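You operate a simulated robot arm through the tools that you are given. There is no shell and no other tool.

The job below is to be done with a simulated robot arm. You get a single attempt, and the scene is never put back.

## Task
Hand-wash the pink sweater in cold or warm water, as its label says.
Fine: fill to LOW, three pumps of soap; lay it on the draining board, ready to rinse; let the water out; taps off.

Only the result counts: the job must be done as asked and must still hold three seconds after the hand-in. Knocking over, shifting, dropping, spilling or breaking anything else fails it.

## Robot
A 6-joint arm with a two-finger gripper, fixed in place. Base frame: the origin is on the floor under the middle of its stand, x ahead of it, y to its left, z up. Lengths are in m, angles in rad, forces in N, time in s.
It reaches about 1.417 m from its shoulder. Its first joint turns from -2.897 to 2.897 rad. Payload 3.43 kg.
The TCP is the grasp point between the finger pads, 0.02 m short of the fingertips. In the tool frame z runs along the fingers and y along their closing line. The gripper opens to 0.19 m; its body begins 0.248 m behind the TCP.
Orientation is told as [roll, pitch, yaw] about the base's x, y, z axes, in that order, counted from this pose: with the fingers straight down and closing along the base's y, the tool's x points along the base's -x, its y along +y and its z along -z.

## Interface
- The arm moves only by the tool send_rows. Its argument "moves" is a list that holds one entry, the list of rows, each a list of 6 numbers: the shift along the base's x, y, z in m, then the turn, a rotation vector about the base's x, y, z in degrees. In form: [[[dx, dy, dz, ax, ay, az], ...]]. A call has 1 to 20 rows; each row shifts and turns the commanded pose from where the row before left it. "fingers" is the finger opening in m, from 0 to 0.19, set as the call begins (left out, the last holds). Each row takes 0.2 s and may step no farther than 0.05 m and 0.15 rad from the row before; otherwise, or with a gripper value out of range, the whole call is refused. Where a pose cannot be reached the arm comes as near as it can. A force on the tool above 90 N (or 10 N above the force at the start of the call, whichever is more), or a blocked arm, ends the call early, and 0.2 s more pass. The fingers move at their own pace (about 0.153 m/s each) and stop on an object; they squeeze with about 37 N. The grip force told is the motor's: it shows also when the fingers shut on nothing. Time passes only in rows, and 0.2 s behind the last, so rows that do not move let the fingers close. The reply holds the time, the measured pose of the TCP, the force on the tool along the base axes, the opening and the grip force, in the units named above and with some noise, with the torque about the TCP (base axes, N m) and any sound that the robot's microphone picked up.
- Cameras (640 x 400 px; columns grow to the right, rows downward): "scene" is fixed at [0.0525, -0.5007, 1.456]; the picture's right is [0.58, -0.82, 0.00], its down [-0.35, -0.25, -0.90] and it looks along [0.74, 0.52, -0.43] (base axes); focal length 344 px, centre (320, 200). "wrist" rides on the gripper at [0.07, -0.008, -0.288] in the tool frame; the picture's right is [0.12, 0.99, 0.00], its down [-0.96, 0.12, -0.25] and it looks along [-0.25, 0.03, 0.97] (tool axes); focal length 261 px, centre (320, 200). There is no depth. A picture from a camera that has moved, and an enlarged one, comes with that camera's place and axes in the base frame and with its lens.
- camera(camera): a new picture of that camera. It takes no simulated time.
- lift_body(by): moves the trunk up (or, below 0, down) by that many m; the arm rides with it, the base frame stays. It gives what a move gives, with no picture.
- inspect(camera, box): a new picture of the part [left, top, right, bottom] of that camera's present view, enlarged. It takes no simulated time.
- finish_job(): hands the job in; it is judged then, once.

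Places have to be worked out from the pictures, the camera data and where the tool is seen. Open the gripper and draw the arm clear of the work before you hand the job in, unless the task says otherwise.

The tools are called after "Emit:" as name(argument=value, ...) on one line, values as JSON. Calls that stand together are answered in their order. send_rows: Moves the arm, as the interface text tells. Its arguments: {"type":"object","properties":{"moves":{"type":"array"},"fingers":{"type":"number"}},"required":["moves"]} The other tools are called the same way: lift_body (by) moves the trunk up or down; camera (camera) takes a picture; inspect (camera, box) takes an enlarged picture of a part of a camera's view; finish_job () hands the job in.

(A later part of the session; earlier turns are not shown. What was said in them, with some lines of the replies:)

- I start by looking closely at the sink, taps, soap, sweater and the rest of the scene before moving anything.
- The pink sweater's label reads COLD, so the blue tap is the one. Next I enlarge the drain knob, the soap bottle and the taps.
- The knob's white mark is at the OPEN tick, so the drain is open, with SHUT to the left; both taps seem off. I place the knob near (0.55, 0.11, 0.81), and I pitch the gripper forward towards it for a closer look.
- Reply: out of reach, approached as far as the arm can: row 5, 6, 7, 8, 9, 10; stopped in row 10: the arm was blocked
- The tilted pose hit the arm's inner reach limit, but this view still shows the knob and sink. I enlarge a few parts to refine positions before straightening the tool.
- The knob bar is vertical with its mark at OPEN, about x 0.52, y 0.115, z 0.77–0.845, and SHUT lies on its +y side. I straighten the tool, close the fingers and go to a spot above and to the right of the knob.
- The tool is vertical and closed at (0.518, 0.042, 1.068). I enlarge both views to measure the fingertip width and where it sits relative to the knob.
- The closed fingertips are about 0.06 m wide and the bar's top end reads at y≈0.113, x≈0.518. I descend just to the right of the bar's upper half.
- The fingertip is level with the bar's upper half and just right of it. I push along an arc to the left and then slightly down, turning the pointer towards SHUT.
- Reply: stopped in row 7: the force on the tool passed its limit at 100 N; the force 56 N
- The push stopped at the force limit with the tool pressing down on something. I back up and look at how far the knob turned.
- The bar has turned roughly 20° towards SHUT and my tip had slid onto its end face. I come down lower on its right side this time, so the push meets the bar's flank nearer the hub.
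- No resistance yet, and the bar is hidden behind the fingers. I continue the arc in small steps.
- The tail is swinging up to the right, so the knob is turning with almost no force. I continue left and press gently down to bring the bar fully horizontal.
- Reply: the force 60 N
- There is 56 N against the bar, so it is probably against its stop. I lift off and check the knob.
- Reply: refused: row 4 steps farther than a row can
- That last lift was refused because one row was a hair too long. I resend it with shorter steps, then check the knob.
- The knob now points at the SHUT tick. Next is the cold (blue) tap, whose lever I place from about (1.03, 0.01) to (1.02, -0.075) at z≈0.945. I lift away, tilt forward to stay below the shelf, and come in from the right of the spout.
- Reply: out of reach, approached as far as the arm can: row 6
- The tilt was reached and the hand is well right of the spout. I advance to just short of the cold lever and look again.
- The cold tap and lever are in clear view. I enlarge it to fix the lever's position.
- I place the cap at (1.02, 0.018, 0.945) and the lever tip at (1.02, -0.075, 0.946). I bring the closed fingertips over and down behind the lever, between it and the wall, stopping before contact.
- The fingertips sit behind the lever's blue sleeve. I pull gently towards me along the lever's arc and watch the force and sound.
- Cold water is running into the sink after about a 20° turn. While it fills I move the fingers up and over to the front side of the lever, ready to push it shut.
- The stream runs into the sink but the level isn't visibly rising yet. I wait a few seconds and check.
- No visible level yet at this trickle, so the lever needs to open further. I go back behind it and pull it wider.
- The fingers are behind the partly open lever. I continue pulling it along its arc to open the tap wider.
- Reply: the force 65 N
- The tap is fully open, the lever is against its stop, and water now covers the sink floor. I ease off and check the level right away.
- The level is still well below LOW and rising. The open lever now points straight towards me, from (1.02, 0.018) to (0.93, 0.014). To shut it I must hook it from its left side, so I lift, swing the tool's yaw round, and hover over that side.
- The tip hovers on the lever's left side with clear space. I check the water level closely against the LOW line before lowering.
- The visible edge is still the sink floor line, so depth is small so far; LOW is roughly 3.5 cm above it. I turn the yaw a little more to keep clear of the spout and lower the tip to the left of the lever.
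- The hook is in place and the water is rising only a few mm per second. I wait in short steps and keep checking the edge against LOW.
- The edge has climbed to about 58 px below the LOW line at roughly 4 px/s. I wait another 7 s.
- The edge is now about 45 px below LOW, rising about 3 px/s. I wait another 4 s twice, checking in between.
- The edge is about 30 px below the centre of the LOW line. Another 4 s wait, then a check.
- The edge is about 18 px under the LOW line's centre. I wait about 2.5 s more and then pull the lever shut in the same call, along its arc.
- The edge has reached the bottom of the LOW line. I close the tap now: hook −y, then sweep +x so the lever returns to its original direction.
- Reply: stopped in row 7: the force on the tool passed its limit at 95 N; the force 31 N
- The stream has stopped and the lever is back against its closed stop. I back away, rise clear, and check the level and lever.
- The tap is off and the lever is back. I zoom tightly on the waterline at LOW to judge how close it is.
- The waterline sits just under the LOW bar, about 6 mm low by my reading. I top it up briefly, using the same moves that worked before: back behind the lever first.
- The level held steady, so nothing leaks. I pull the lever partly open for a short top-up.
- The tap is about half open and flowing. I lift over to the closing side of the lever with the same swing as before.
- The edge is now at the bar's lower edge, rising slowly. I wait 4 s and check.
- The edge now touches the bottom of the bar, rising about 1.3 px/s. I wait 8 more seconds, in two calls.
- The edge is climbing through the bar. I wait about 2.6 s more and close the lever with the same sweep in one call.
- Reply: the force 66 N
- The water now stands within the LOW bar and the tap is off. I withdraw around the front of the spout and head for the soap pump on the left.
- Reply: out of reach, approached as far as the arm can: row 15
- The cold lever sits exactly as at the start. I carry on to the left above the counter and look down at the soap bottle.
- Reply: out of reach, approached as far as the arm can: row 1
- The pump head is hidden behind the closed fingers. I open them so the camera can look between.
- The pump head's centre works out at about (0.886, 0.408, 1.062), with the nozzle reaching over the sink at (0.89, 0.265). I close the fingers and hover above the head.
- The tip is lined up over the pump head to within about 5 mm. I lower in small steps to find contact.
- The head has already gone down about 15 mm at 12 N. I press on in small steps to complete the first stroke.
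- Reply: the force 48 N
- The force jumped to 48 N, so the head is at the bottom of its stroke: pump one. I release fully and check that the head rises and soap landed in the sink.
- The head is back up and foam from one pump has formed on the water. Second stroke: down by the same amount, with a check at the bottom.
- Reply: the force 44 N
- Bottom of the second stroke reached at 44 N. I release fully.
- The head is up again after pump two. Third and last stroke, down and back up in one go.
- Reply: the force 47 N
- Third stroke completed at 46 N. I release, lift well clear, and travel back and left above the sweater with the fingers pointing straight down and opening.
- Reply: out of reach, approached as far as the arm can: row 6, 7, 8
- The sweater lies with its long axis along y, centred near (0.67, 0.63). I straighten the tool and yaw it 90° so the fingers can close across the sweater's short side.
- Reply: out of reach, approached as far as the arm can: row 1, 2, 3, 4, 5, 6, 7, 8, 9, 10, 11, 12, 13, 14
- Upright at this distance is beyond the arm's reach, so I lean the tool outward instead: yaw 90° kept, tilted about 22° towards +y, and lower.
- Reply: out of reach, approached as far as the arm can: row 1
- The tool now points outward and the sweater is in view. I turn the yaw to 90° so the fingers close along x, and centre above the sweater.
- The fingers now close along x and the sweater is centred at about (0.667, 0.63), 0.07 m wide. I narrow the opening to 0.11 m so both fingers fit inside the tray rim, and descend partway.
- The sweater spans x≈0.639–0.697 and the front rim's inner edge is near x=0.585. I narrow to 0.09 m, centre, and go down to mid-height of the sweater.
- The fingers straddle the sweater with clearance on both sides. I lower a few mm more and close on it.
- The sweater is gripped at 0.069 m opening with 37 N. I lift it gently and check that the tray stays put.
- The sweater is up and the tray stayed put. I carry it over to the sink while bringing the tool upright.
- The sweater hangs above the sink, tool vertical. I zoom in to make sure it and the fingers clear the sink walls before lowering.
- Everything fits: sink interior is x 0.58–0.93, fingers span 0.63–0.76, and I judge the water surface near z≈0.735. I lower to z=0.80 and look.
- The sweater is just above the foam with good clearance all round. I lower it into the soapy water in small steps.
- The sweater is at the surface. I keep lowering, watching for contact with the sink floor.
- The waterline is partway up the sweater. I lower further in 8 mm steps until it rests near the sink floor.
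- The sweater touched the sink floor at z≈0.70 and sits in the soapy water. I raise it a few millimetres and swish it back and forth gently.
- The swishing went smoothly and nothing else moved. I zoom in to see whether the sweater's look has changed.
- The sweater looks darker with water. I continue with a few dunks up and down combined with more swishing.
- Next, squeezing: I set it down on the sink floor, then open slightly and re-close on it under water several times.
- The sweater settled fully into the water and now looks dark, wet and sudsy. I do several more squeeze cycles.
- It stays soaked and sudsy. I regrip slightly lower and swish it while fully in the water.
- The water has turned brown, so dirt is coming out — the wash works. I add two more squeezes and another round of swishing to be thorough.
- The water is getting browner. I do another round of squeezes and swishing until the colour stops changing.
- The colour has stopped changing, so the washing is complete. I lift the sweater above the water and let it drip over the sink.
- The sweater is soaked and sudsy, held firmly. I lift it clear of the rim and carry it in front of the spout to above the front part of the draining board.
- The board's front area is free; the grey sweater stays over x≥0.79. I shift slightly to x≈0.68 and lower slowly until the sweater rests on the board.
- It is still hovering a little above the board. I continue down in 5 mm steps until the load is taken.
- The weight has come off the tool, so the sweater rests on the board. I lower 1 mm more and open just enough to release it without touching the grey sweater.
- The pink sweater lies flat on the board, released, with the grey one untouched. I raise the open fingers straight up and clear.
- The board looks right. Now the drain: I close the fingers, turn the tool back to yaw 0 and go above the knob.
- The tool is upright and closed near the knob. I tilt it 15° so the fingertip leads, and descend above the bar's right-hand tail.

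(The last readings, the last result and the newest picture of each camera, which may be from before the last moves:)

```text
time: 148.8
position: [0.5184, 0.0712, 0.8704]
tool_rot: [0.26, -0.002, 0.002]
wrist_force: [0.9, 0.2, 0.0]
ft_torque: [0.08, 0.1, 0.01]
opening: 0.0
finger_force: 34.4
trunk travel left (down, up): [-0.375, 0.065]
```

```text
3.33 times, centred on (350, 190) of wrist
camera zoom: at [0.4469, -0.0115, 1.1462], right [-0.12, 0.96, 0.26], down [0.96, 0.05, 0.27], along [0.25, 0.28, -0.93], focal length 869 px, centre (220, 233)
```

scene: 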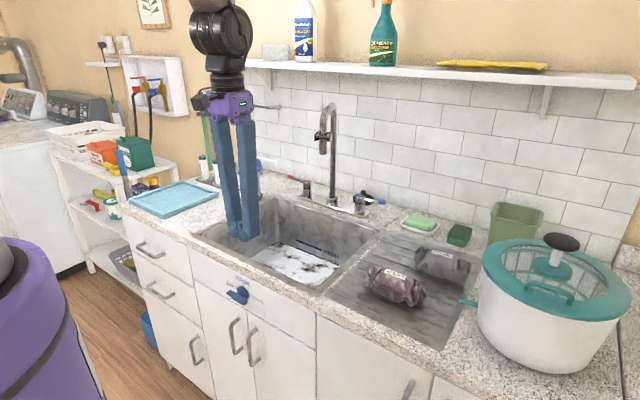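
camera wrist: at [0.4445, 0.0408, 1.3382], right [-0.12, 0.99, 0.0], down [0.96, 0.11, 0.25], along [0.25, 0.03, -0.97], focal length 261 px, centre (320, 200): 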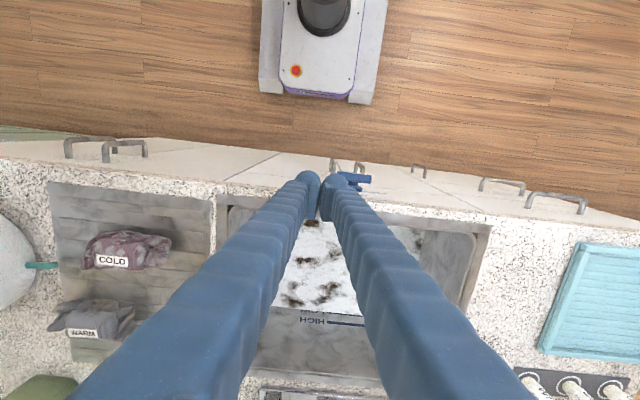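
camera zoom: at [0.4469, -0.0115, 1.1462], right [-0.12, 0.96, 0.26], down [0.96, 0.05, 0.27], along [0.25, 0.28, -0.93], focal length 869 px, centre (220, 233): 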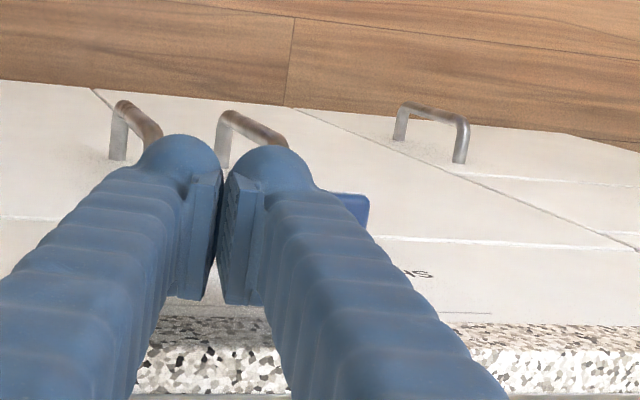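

The left fingertip sits above the tail, right of the hub centre. I press down and follow the tail's arc down and back to the left.

Emit:
send_rows(moves=[[[0, 0, -0.02, 0, 0, 0], [0, 0, -0.015, 0, 0, 0], [0, -0.003, -0.01, 0, 0, 0], [0, -0.002, -0.01, 0, 0, 0], [0, 0, -0.01, 0, 0, 0]]])

Emit:
inspect(camera="scene", box=[190, 240, 290, 320])

Emit:
inspect(camera="wrist", box=[260, 130, 440, 250])

```text
time: 150.0
position: [0.5177, 0.0668, 0.8071]
tool_rot: [0.26, -0.003, 0.0]
wrist_force: [0.1, -0.9, 0.4]
ft_torque: [0.03, -0.01, -0.02]
opening: 0.0003
finger_force: 34.6
trunk travel left (down, up): [-0.375, 0.065]
```

```text
5.00 times, centred on (240, 280) of scene
camera zoom: at [0.0525, -0.5007, 1.456], right [0.58, -0.82, 0.0], down [-0.35, -0.25, -0.9], along [0.74, 0.52, -0.43], focal length 1720 px, centre (720, -200)
```

zoom: 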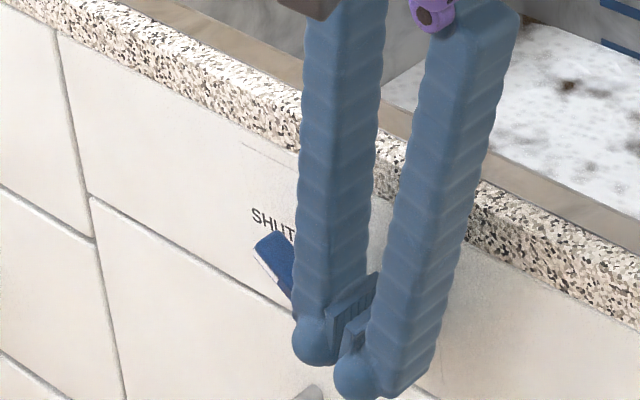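

```text
3.33 times, centred on (350, 190) of wrist
camera zoom: at [0.4461, -0.0155, 1.082], right [-0.12, 0.96, 0.25], down [0.96, 0.05, 0.27], along [0.25, 0.28, -0.93], focal length 869 px, centre (220, 233)
```

zoom: 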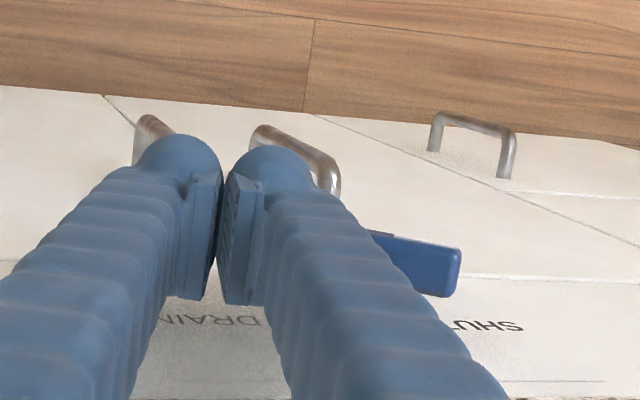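

The knob is turning well: the pointer is rising past the halfway point. I continue the arc, then push left to bring the bar upright.

Emit:
send_rows(moves=[[[0, 0.001, -0.008, 0, 0, 0], [0, 0.003, -0.006, 0, 0, 0], [0, 0.005, -0.003, 0, 0, 0], [0, 0.005, -0.001, 0, 0, 0]]])

Emit:
inspect(camera="scene", box=[190, 240, 290, 320])

Emit:
inspect(camera="wrist", box=[260, 130, 440, 250])

```text
time: 151.0
position: [0.5158, 0.0817, 0.788]
tool_rot: [0.262, 0.001, -0.001]
wrist_force: [0.2, -12.0, 1.3]
ft_torque: [0.19, -0.01, -0.19]
opening: 0.0
finger_force: 33.6
trunk travel left (down, up): [-0.375, 0.065]
```

```text
5.00 times, centred on (240, 280) of scene
camera zoom: at [0.0525, -0.5007, 1.456], right [0.58, -0.82, 0.0], down [-0.35, -0.25, -0.9], along [0.74, 0.52, -0.43], focal length 1720 px, centre (720, -200)
```

zoom: 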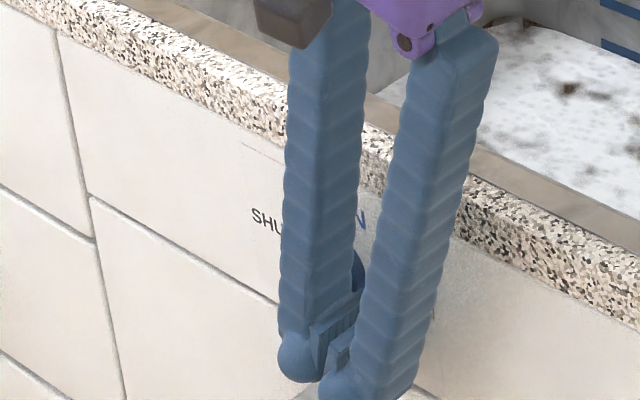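

```text
3.33 times, centred on (350, 190) of wrist
camera zoom: at [0.4455, -0.002, 1.0637], right [-0.12, 0.96, 0.25], down [0.96, 0.05, 0.27], along [0.25, 0.28, -0.93], focal length 869 px, centre (220, 233)
```

zoom: 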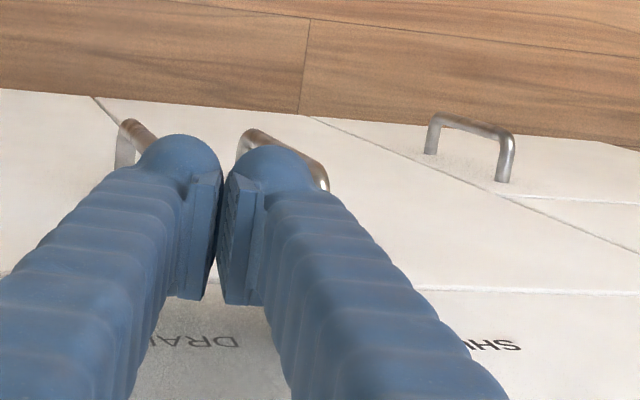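

About 12 N now opposes the push, so the bar seems at its stop. I nudge 3 mm more, then withdraw to the right and up to see it.

Emit:
send_rows(moves=[[[0, 0.003, 0, 0, 0, 0], [0, -0.01, 0, 0, 0, 0], [0, -0.02, 0.01, 0, 0, 0], [0, -0.02, 0.03, 0, 0, 0], [0, -0.01, 0.04, 0, 0, 0], [0, 0, 0.045, 0, 0, 0], [0, 0, 0.045, 0, 0, 0]]])

Emit:
inspect(camera="scene", box=[210, 260, 290, 320])

Emit:
inspect(camera="scene", box=[220, 190, 360, 290])

```text
time: 152.6
position: [0.5166, 0.023, 0.9593]
tool_rot: [0.258, -0.003, -0.002]
wrist_force: [0.2, -0.4, -0.2]
ft_torque: [0.0, -0.06, -0.04]
opening: 0.0002
finger_force: 34.5
trunk travel left (down, up): [-0.375, 0.065]
```

```text
6.67 times, centred on (250, 290) of scene
camera zoom: at [0.0525, -0.5007, 1.456], right [0.58, -0.82, 0.0], down [-0.35, -0.25, -0.9], along [0.74, 0.52, -0.43], focal length 2293 px, centre (787, -400)
```

zoom: 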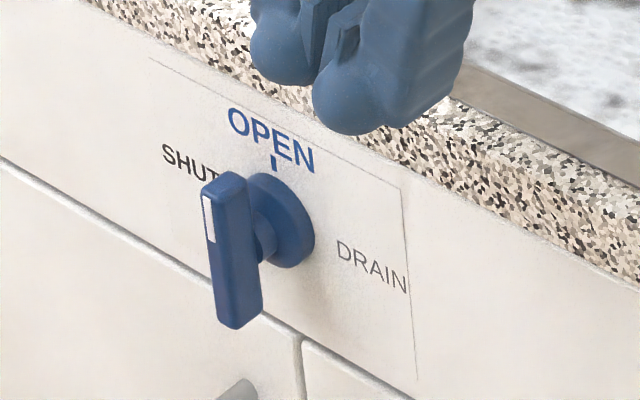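

```text
4.00 times, centred on (290, 240) of scene
camera zoom: at [0.0525, -0.5007, 1.456], right [0.58, -0.82, 0.0], down [-0.35, -0.25, -0.9], along [0.74, 0.52, -0.43], focal length 1376 px, centre (440, 40)
```

zoom: 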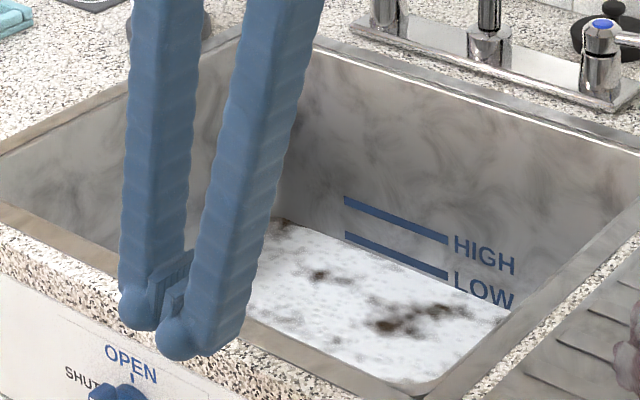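

The knob is back at OPEN, matching its starting picture, and the water is already below LOW. I straighten up, retreat to the starting pose with the gripper opening, and let the sink drain.

Emit:
send_rows(moves=[[[0.005, -0.005, 0.04, -7.5, 0, 0], [0.005, -0.01, 0.04, -7.5, 0, 0], [0.01, -0.01, 0.045, 0, 0, 0], [0.01, -0.02, 0.04, 0, 0, 0], [0.01, -0.02, 0.04, 0, 0, 0], [0.01, -0.01, 0.04, 0, 0, 0], [0.01, -0.01, 0.04, 0, 0, 0], [0, 0, 0.04, 0, 0, 0]]])

Emit:
send_rows(moves=[[[0, 0, 0, 0, 0, 0], [0, 0, 0, 0, 0, 0], [0, 0, 0, 0, 0, 0], [0, 0, 0, 0, 0, 0], [0, 0, 0, 0, 0, 0], [0, 0, 0, 0, 0, 0], [0, 0, 0, 0, 0, 0], [0, 0, 0, 0, 0, 0], [0, 0, 0, 0, 0, 0], [0, 0, 0, 0, 0, 0], [0, 0, 0, 0, 0, 0], [0, 0, 0, 0, 0, 0], [0, 0, 0, 0, 0, 0], [0, 0, 0, 0, 0, 0], [0, 0, 0, 0, 0, 0], [0, 0, 0, 0, 0, 0], [0, 0, 0, 0, 0, 0], [0, 0, 0, 0, 0, 0], [0, 0, 0, 0, 0, 0], [0, 0, 0, 0, 0, 0]]], fingers=0.19)

Emit:
camera(camera="scene")

Emit:
inspect(camera="scene", box=[220, 190, 360, 300])

Emit:
camera(camera="wrist")

```text
time: 154.4
position: [0.5753, -0.0616, 1.284]
tool_rot: [-0.001, -0.001, 0.0]
wrist_force: [0.2, 0.1, -0.2]
ft_torque: [0.04, -0.09, 0.03]
opening: 0.0
finger_force: 34.6
trunk travel left (down, up): [-0.375, 0.065]
```

```text
time: 158.6
position: [0.5765, -0.0622, 1.2832]
tool_rot: [-0.002, -0.001, -0.001]
wrist_force: [0.2, 0.2, -1.1]
ft_torque: [0.03, 0.03, 0.02]
opening: 0.1902
finger_force: 0.1
trunk travel left (down, up): [-0.375, 0.065]
```

```text
taken
```

scene: 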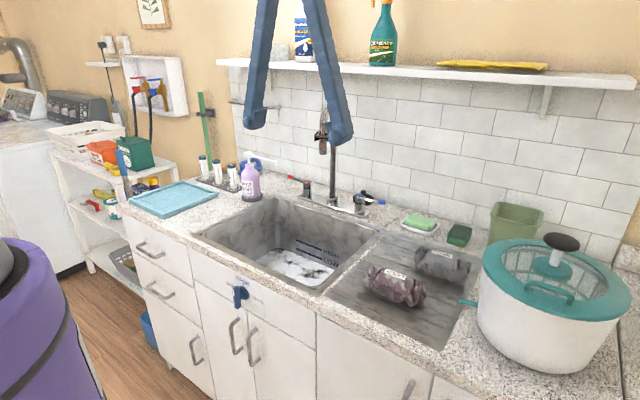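

```text
3.64 times, centred on (290, 245) of scene
camera zoom: at [0.0525, -0.5007, 1.456], right [0.58, -0.82, 0.0], down [-0.35, -0.25, -0.9], along [0.74, 0.52, -0.43], focal length 1251 px, centre (429, 36)
```

zoom: 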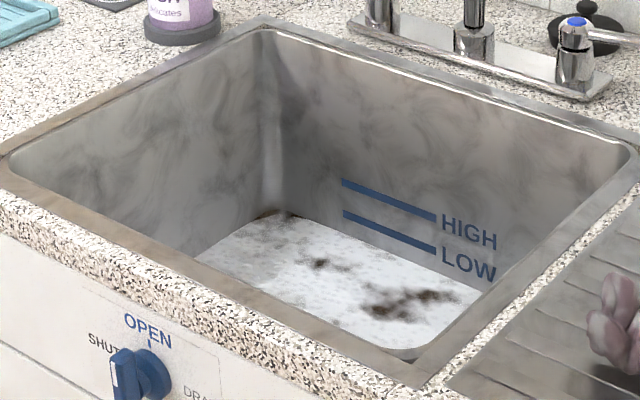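

```text
taken
camera wrist: at [0.5056, -0.07, 1.5708], right [-0.12, 0.99, 0.0], down [0.96, 0.12, 0.25], along [0.25, 0.03, -0.97], focal length 261 px, centre (320, 200)
```

wrist: 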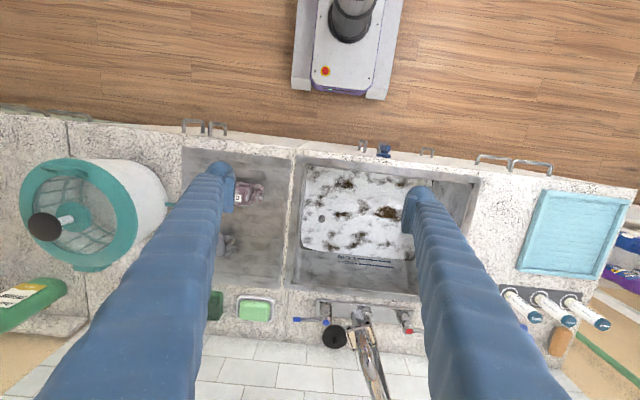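

The level is falling steadily and the arm is clear and open. I keep waiting for the sink to empty.

Emit:
send_rows(moves=[[[0, 0, 0, 0, 0, 0], [0, 0, 0, 0, 0, 0], [0, 0, 0, 0, 0, 0], [0, 0, 0, 0, 0, 0], [0, 0, 0, 0, 0, 0], [0, 0, 0, 0, 0, 0], [0, 0, 0, 0, 0, 0], [0, 0, 0, 0, 0, 0], [0, 0, 0, 0, 0, 0], [0, 0, 0, 0, 0, 0], [0, 0, 0, 0, 0, 0], [0, 0, 0, 0, 0, 0], [0, 0, 0, 0, 0, 0], [0, 0, 0, 0, 0, 0], [0, 0, 0, 0, 0, 0], [0, 0, 0, 0, 0, 0], [0, 0, 0, 0, 0, 0], [0, 0, 0, 0, 0, 0], [0, 0, 0, 0, 0, 0], [0, 0, 0, 0, 0, 0]]])

Emit:
send_rows(moves=[[[0, 0, 0, 0, 0, 0], [0, 0, 0, 0, 0, 0], [0, 0, 0, 0, 0, 0], [0, 0, 0, 0, 0, 0], [0, 0, 0, 0, 0, 0], [0, 0, 0, 0, 0, 0], [0, 0, 0, 0, 0, 0], [0, 0, 0, 0, 0, 0], [0, 0, 0, 0, 0, 0], [0, 0, 0, 0, 0, 0], [0, 0, 0, 0, 0, 0], [0, 0, 0, 0, 0, 0], [0, 0, 0, 0, 0, 0], [0, 0, 0, 0, 0, 0], [0, 0, 0, 0, 0, 0], [0, 0, 0, 0, 0, 0], [0, 0, 0, 0, 0, 0], [0, 0, 0, 0, 0, 0], [0, 0, 0, 0, 0, 0], [0, 0, 0, 0, 0, 0]]])

Emit:
inspect(camera="scene", box=[220, 190, 360, 300])

Emit:
inspect(camera="wrist", box=[280, 140, 440, 300])

```text
time: 162.8
position: [0.5766, -0.0618, 1.2831]
tool_rot: [0.001, -0.001, 0.001]
wrist_force: [0.2, -0.4, -0.2]
ft_torque: [0.02, -0.01, 0.03]
opening: 0.19
finger_force: 0.0
trunk travel left (down, up): [-0.375, 0.065]
```

```text
time: 167.0
position: [0.5772, -0.0622, 1.2837]
tool_rot: [-0.001, 0.0, 0.002]
wrist_force: [-0.7, -0.7, 0.4]
ft_torque: [-0.02, 0.02, -0.02]
opening: 0.19
finger_force: 0.0
trunk travel left (down, up): [-0.375, 0.065]
```

```text
3.64 times, centred on (290, 245) of scene
camera zoom: at [0.0525, -0.5007, 1.456], right [0.58, -0.82, 0.0], down [-0.35, -0.25, -0.9], along [0.74, 0.52, -0.43], focal length 1251 px, centre (429, 36)
```

zoom: 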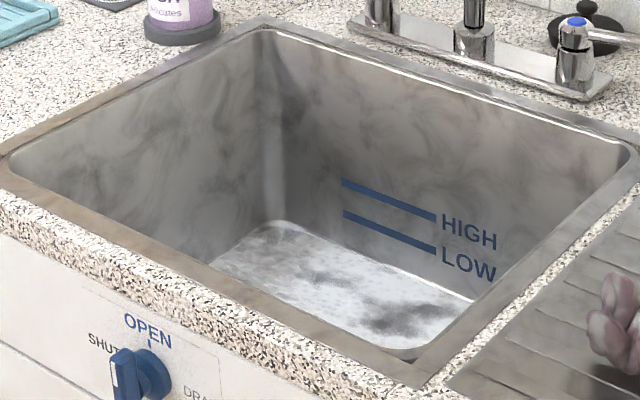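

```text
2.50 times, centred on (360, 220) of wrist
camera zoom: at [0.5056, -0.0701, 1.5709], right [-0.12, 0.99, 0.0], down [0.96, 0.12, 0.25], along [0.25, 0.03, -0.97], focal length 652 px, centre (220, 150)
```

zoom: 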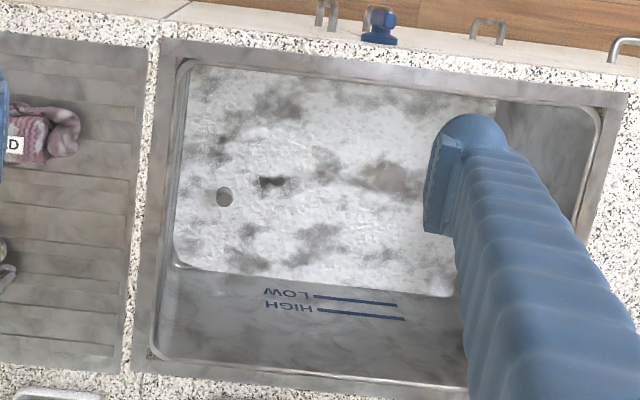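

Only a thin film with foam is left. I wait a little longer for it to finish draining.

Emit:
send_rows(moves=[[[0, 0, 0, 0, 0, 0], [0, 0, 0, 0, 0, 0], [0, 0, 0, 0, 0, 0], [0, 0, 0, 0, 0, 0], [0, 0, 0, 0, 0, 0], [0, 0, 0, 0, 0, 0], [0, 0, 0, 0, 0, 0], [0, 0, 0, 0, 0, 0], [0, 0, 0, 0, 0, 0], [0, 0, 0, 0, 0, 0], [0, 0, 0, 0, 0, 0], [0, 0, 0, 0, 0, 0], [0, 0, 0, 0, 0, 0], [0, 0, 0, 0, 0, 0], [0, 0, 0, 0, 0, 0], [0, 0, 0, 0, 0, 0], [0, 0, 0, 0, 0, 0], [0, 0, 0, 0, 0, 0], [0, 0, 0, 0, 0, 0], [0, 0, 0, 0, 0, 0]]])

Emit:
send_rows(moves=[[[0, 0, 0, 0, 0, 0], [0, 0, 0, 0, 0, 0], [0, 0, 0, 0, 0, 0], [0, 0, 0, 0, 0, 0], [0, 0, 0, 0, 0, 0], [0, 0, 0, 0, 0, 0], [0, 0, 0, 0, 0, 0], [0, 0, 0, 0, 0, 0], [0, 0, 0, 0, 0, 0], [0, 0, 0, 0, 0, 0], [0, 0, 0, 0, 0, 0], [0, 0, 0, 0, 0, 0], [0, 0, 0, 0, 0, 0], [0, 0, 0, 0, 0, 0], [0, 0, 0, 0, 0, 0], [0, 0, 0, 0, 0, 0], [0, 0, 0, 0, 0, 0], [0, 0, 0, 0, 0, 0], [0, 0, 0, 0, 0, 0], [0, 0, 0, 0, 0, 0]]])

Emit:
inspect(camera="scene", box=[220, 190, 360, 300])

Emit:
inspect(camera="wrist", box=[280, 140, 440, 300])

```text
time: 171.2
position: [0.5758, -0.0621, 1.2827]
tool_rot: [-0.001, -0.003, 0.001]
wrist_force: [-0.5, 0.2, -0.9]
ft_torque: [-0.01, 0.0, -0.01]
opening: 0.19
finger_force: 0.1
trunk travel left (down, up): [-0.375, 0.065]
```

```text
time: 175.4
position: [0.5756, -0.0619, 1.2842]
tool_rot: [-0.003, -0.002, -0.002]
wrist_force: [0.2, 0.5, -0.4]
ft_torque: [0.02, 0.01, -0.03]
opening: 0.1899
finger_force: 0.2
trunk travel left (down, up): [-0.375, 0.065]
```

```text
3.64 times, centred on (290, 245) of scene
camera zoom: at [0.0525, -0.5007, 1.456], right [0.58, -0.82, 0.0], down [-0.35, -0.25, -0.9], along [0.74, 0.52, -0.43], focal length 1251 px, centre (429, 36)
```

zoom: 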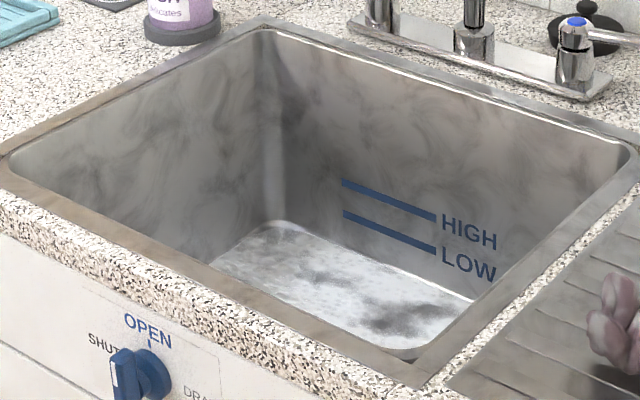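

```text
2.50 times, centred on (360, 220) of wrist
camera zoom: at [0.5056, -0.0701, 1.5708], right [-0.12, 0.99, 0.0], down [0.96, 0.12, 0.25], along [0.25, 0.03, -0.97], focal length 652 px, centre (220, 150)
```

zoom: 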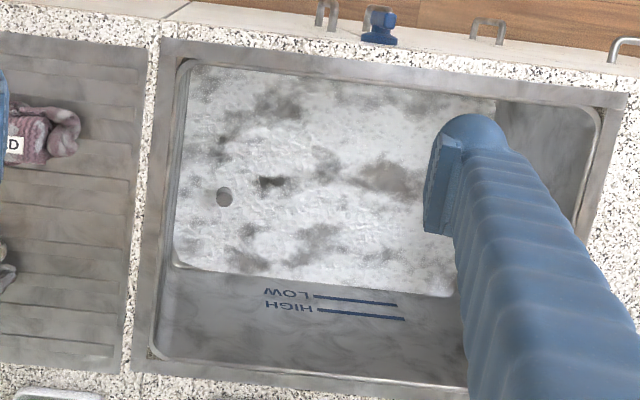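

Nothing changed over the last 8 s: the sink is empty apart from a foam film. I make a last check of the taps, the knob, the board and the surroundings.

Emit:
inspect(camera="scene", box=[280, 90, 400, 220])

Emit:
inspect(camera="scene", box=[320, 200, 480, 330])

Emit:
inspect(camera="scene", box=[100, 130, 280, 240])

Emit:
camera(camera="scene")

Emit:
inspect(camera="wrist", box=[190, 140, 440, 380])

```text
3.08 times, centred on (340, 155) of scene
camera zoom: at [0.0525, -0.5007, 1.456], right [0.58, -0.82, 0.0], down [-0.35, -0.25, -0.9], along [0.74, 0.52, -0.43], focal length 1058 px, centre (258, 338)
```

zoom: 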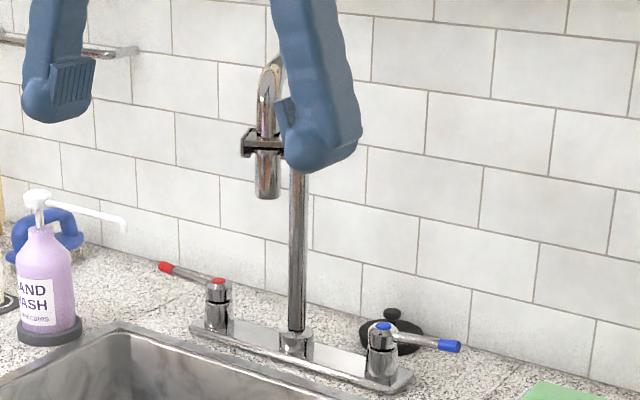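

```text
3.08 times, centred on (400, 265) of scene
camera zoom: at [0.0525, -0.5007, 1.456], right [0.58, -0.82, 0.0], down [-0.35, -0.25, -0.9], along [0.74, 0.52, -0.43], focal length 1058 px, centre (74, 0)
```

zoom: 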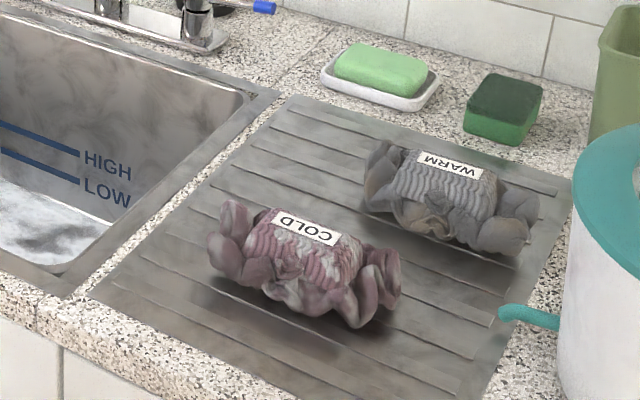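

```text
3.56 times, centred on (190, 185) of scene
camera zoom: at [0.0525, -0.5007, 1.456], right [0.58, -0.82, 0.0], down [-0.35, -0.25, -0.9], along [0.74, 0.52, -0.43], focal length 1223 px, centre (782, 253)
```

zoom: 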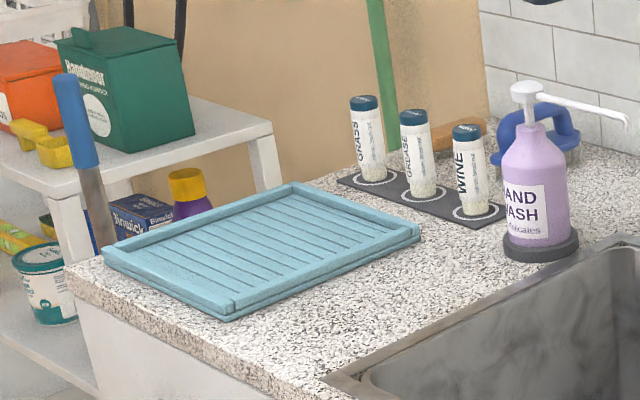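

```text
taken
```

scene: 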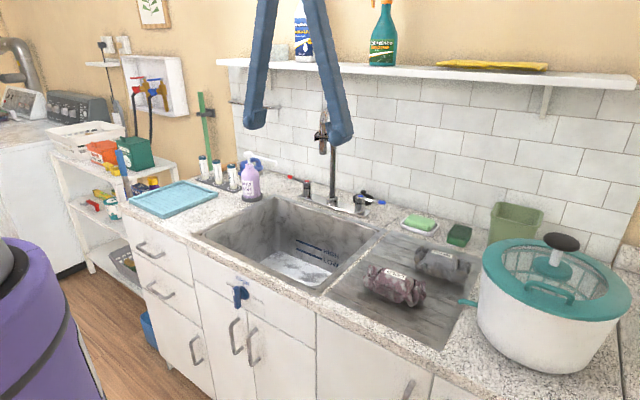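

```text
1.67 times, centred on (315, 260) of wrist
camera zoom: at [0.5056, -0.0701, 1.5708], right [-0.12, 0.99, 0.0], down [0.96, 0.12, 0.25], along [0.25, 0.03, -0.97], focal length 434 px, centre (328, 100)
```

zoom: 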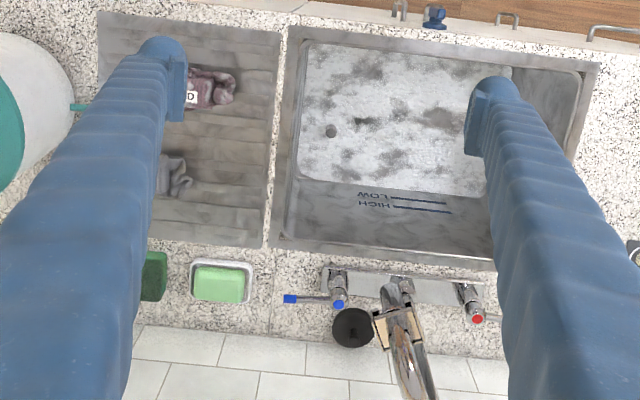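

Both taps are off with their levers as at the start, the knob is at OPEN and the sink is drained. The soapy, washed pink sweater lies on the draining board, nothing else has moved, and the arm is clear and open. I hand the job in.

Emit:
finish_job()

```text
The job is handed in.
```

The pink sweater has been hand-washed in cold water, as its label says, and I've handed the job in. I don't have the verdict on it.

- **Water:** I shut the drain and filled the sink with cold water to the LOW bar. The first fill stopped about 6 mm short by eye, so I topped it up.
- **Soap:** The pump got three full strokes, each pressed to the bottom and released.
- **Wash:** I swished, dunked and squeezed the sweater in the suds until the water stopped getting browner.
- **Sweater:** It lies flat on the draining board, wet and soapy, ready to rinse. The grey sweater beside it wasn't touched.
- **Sink:** The drain knob is back at OPEN and the water is out. A film of foam is left on the sink floor; it hadn't changed in the last 8 seconds I watched.
- **Taps:** Both are off, and the cold lever is back where it started.

In the final pictures nothing else had been moved or knocked over. The arm is clear with the gripper open.
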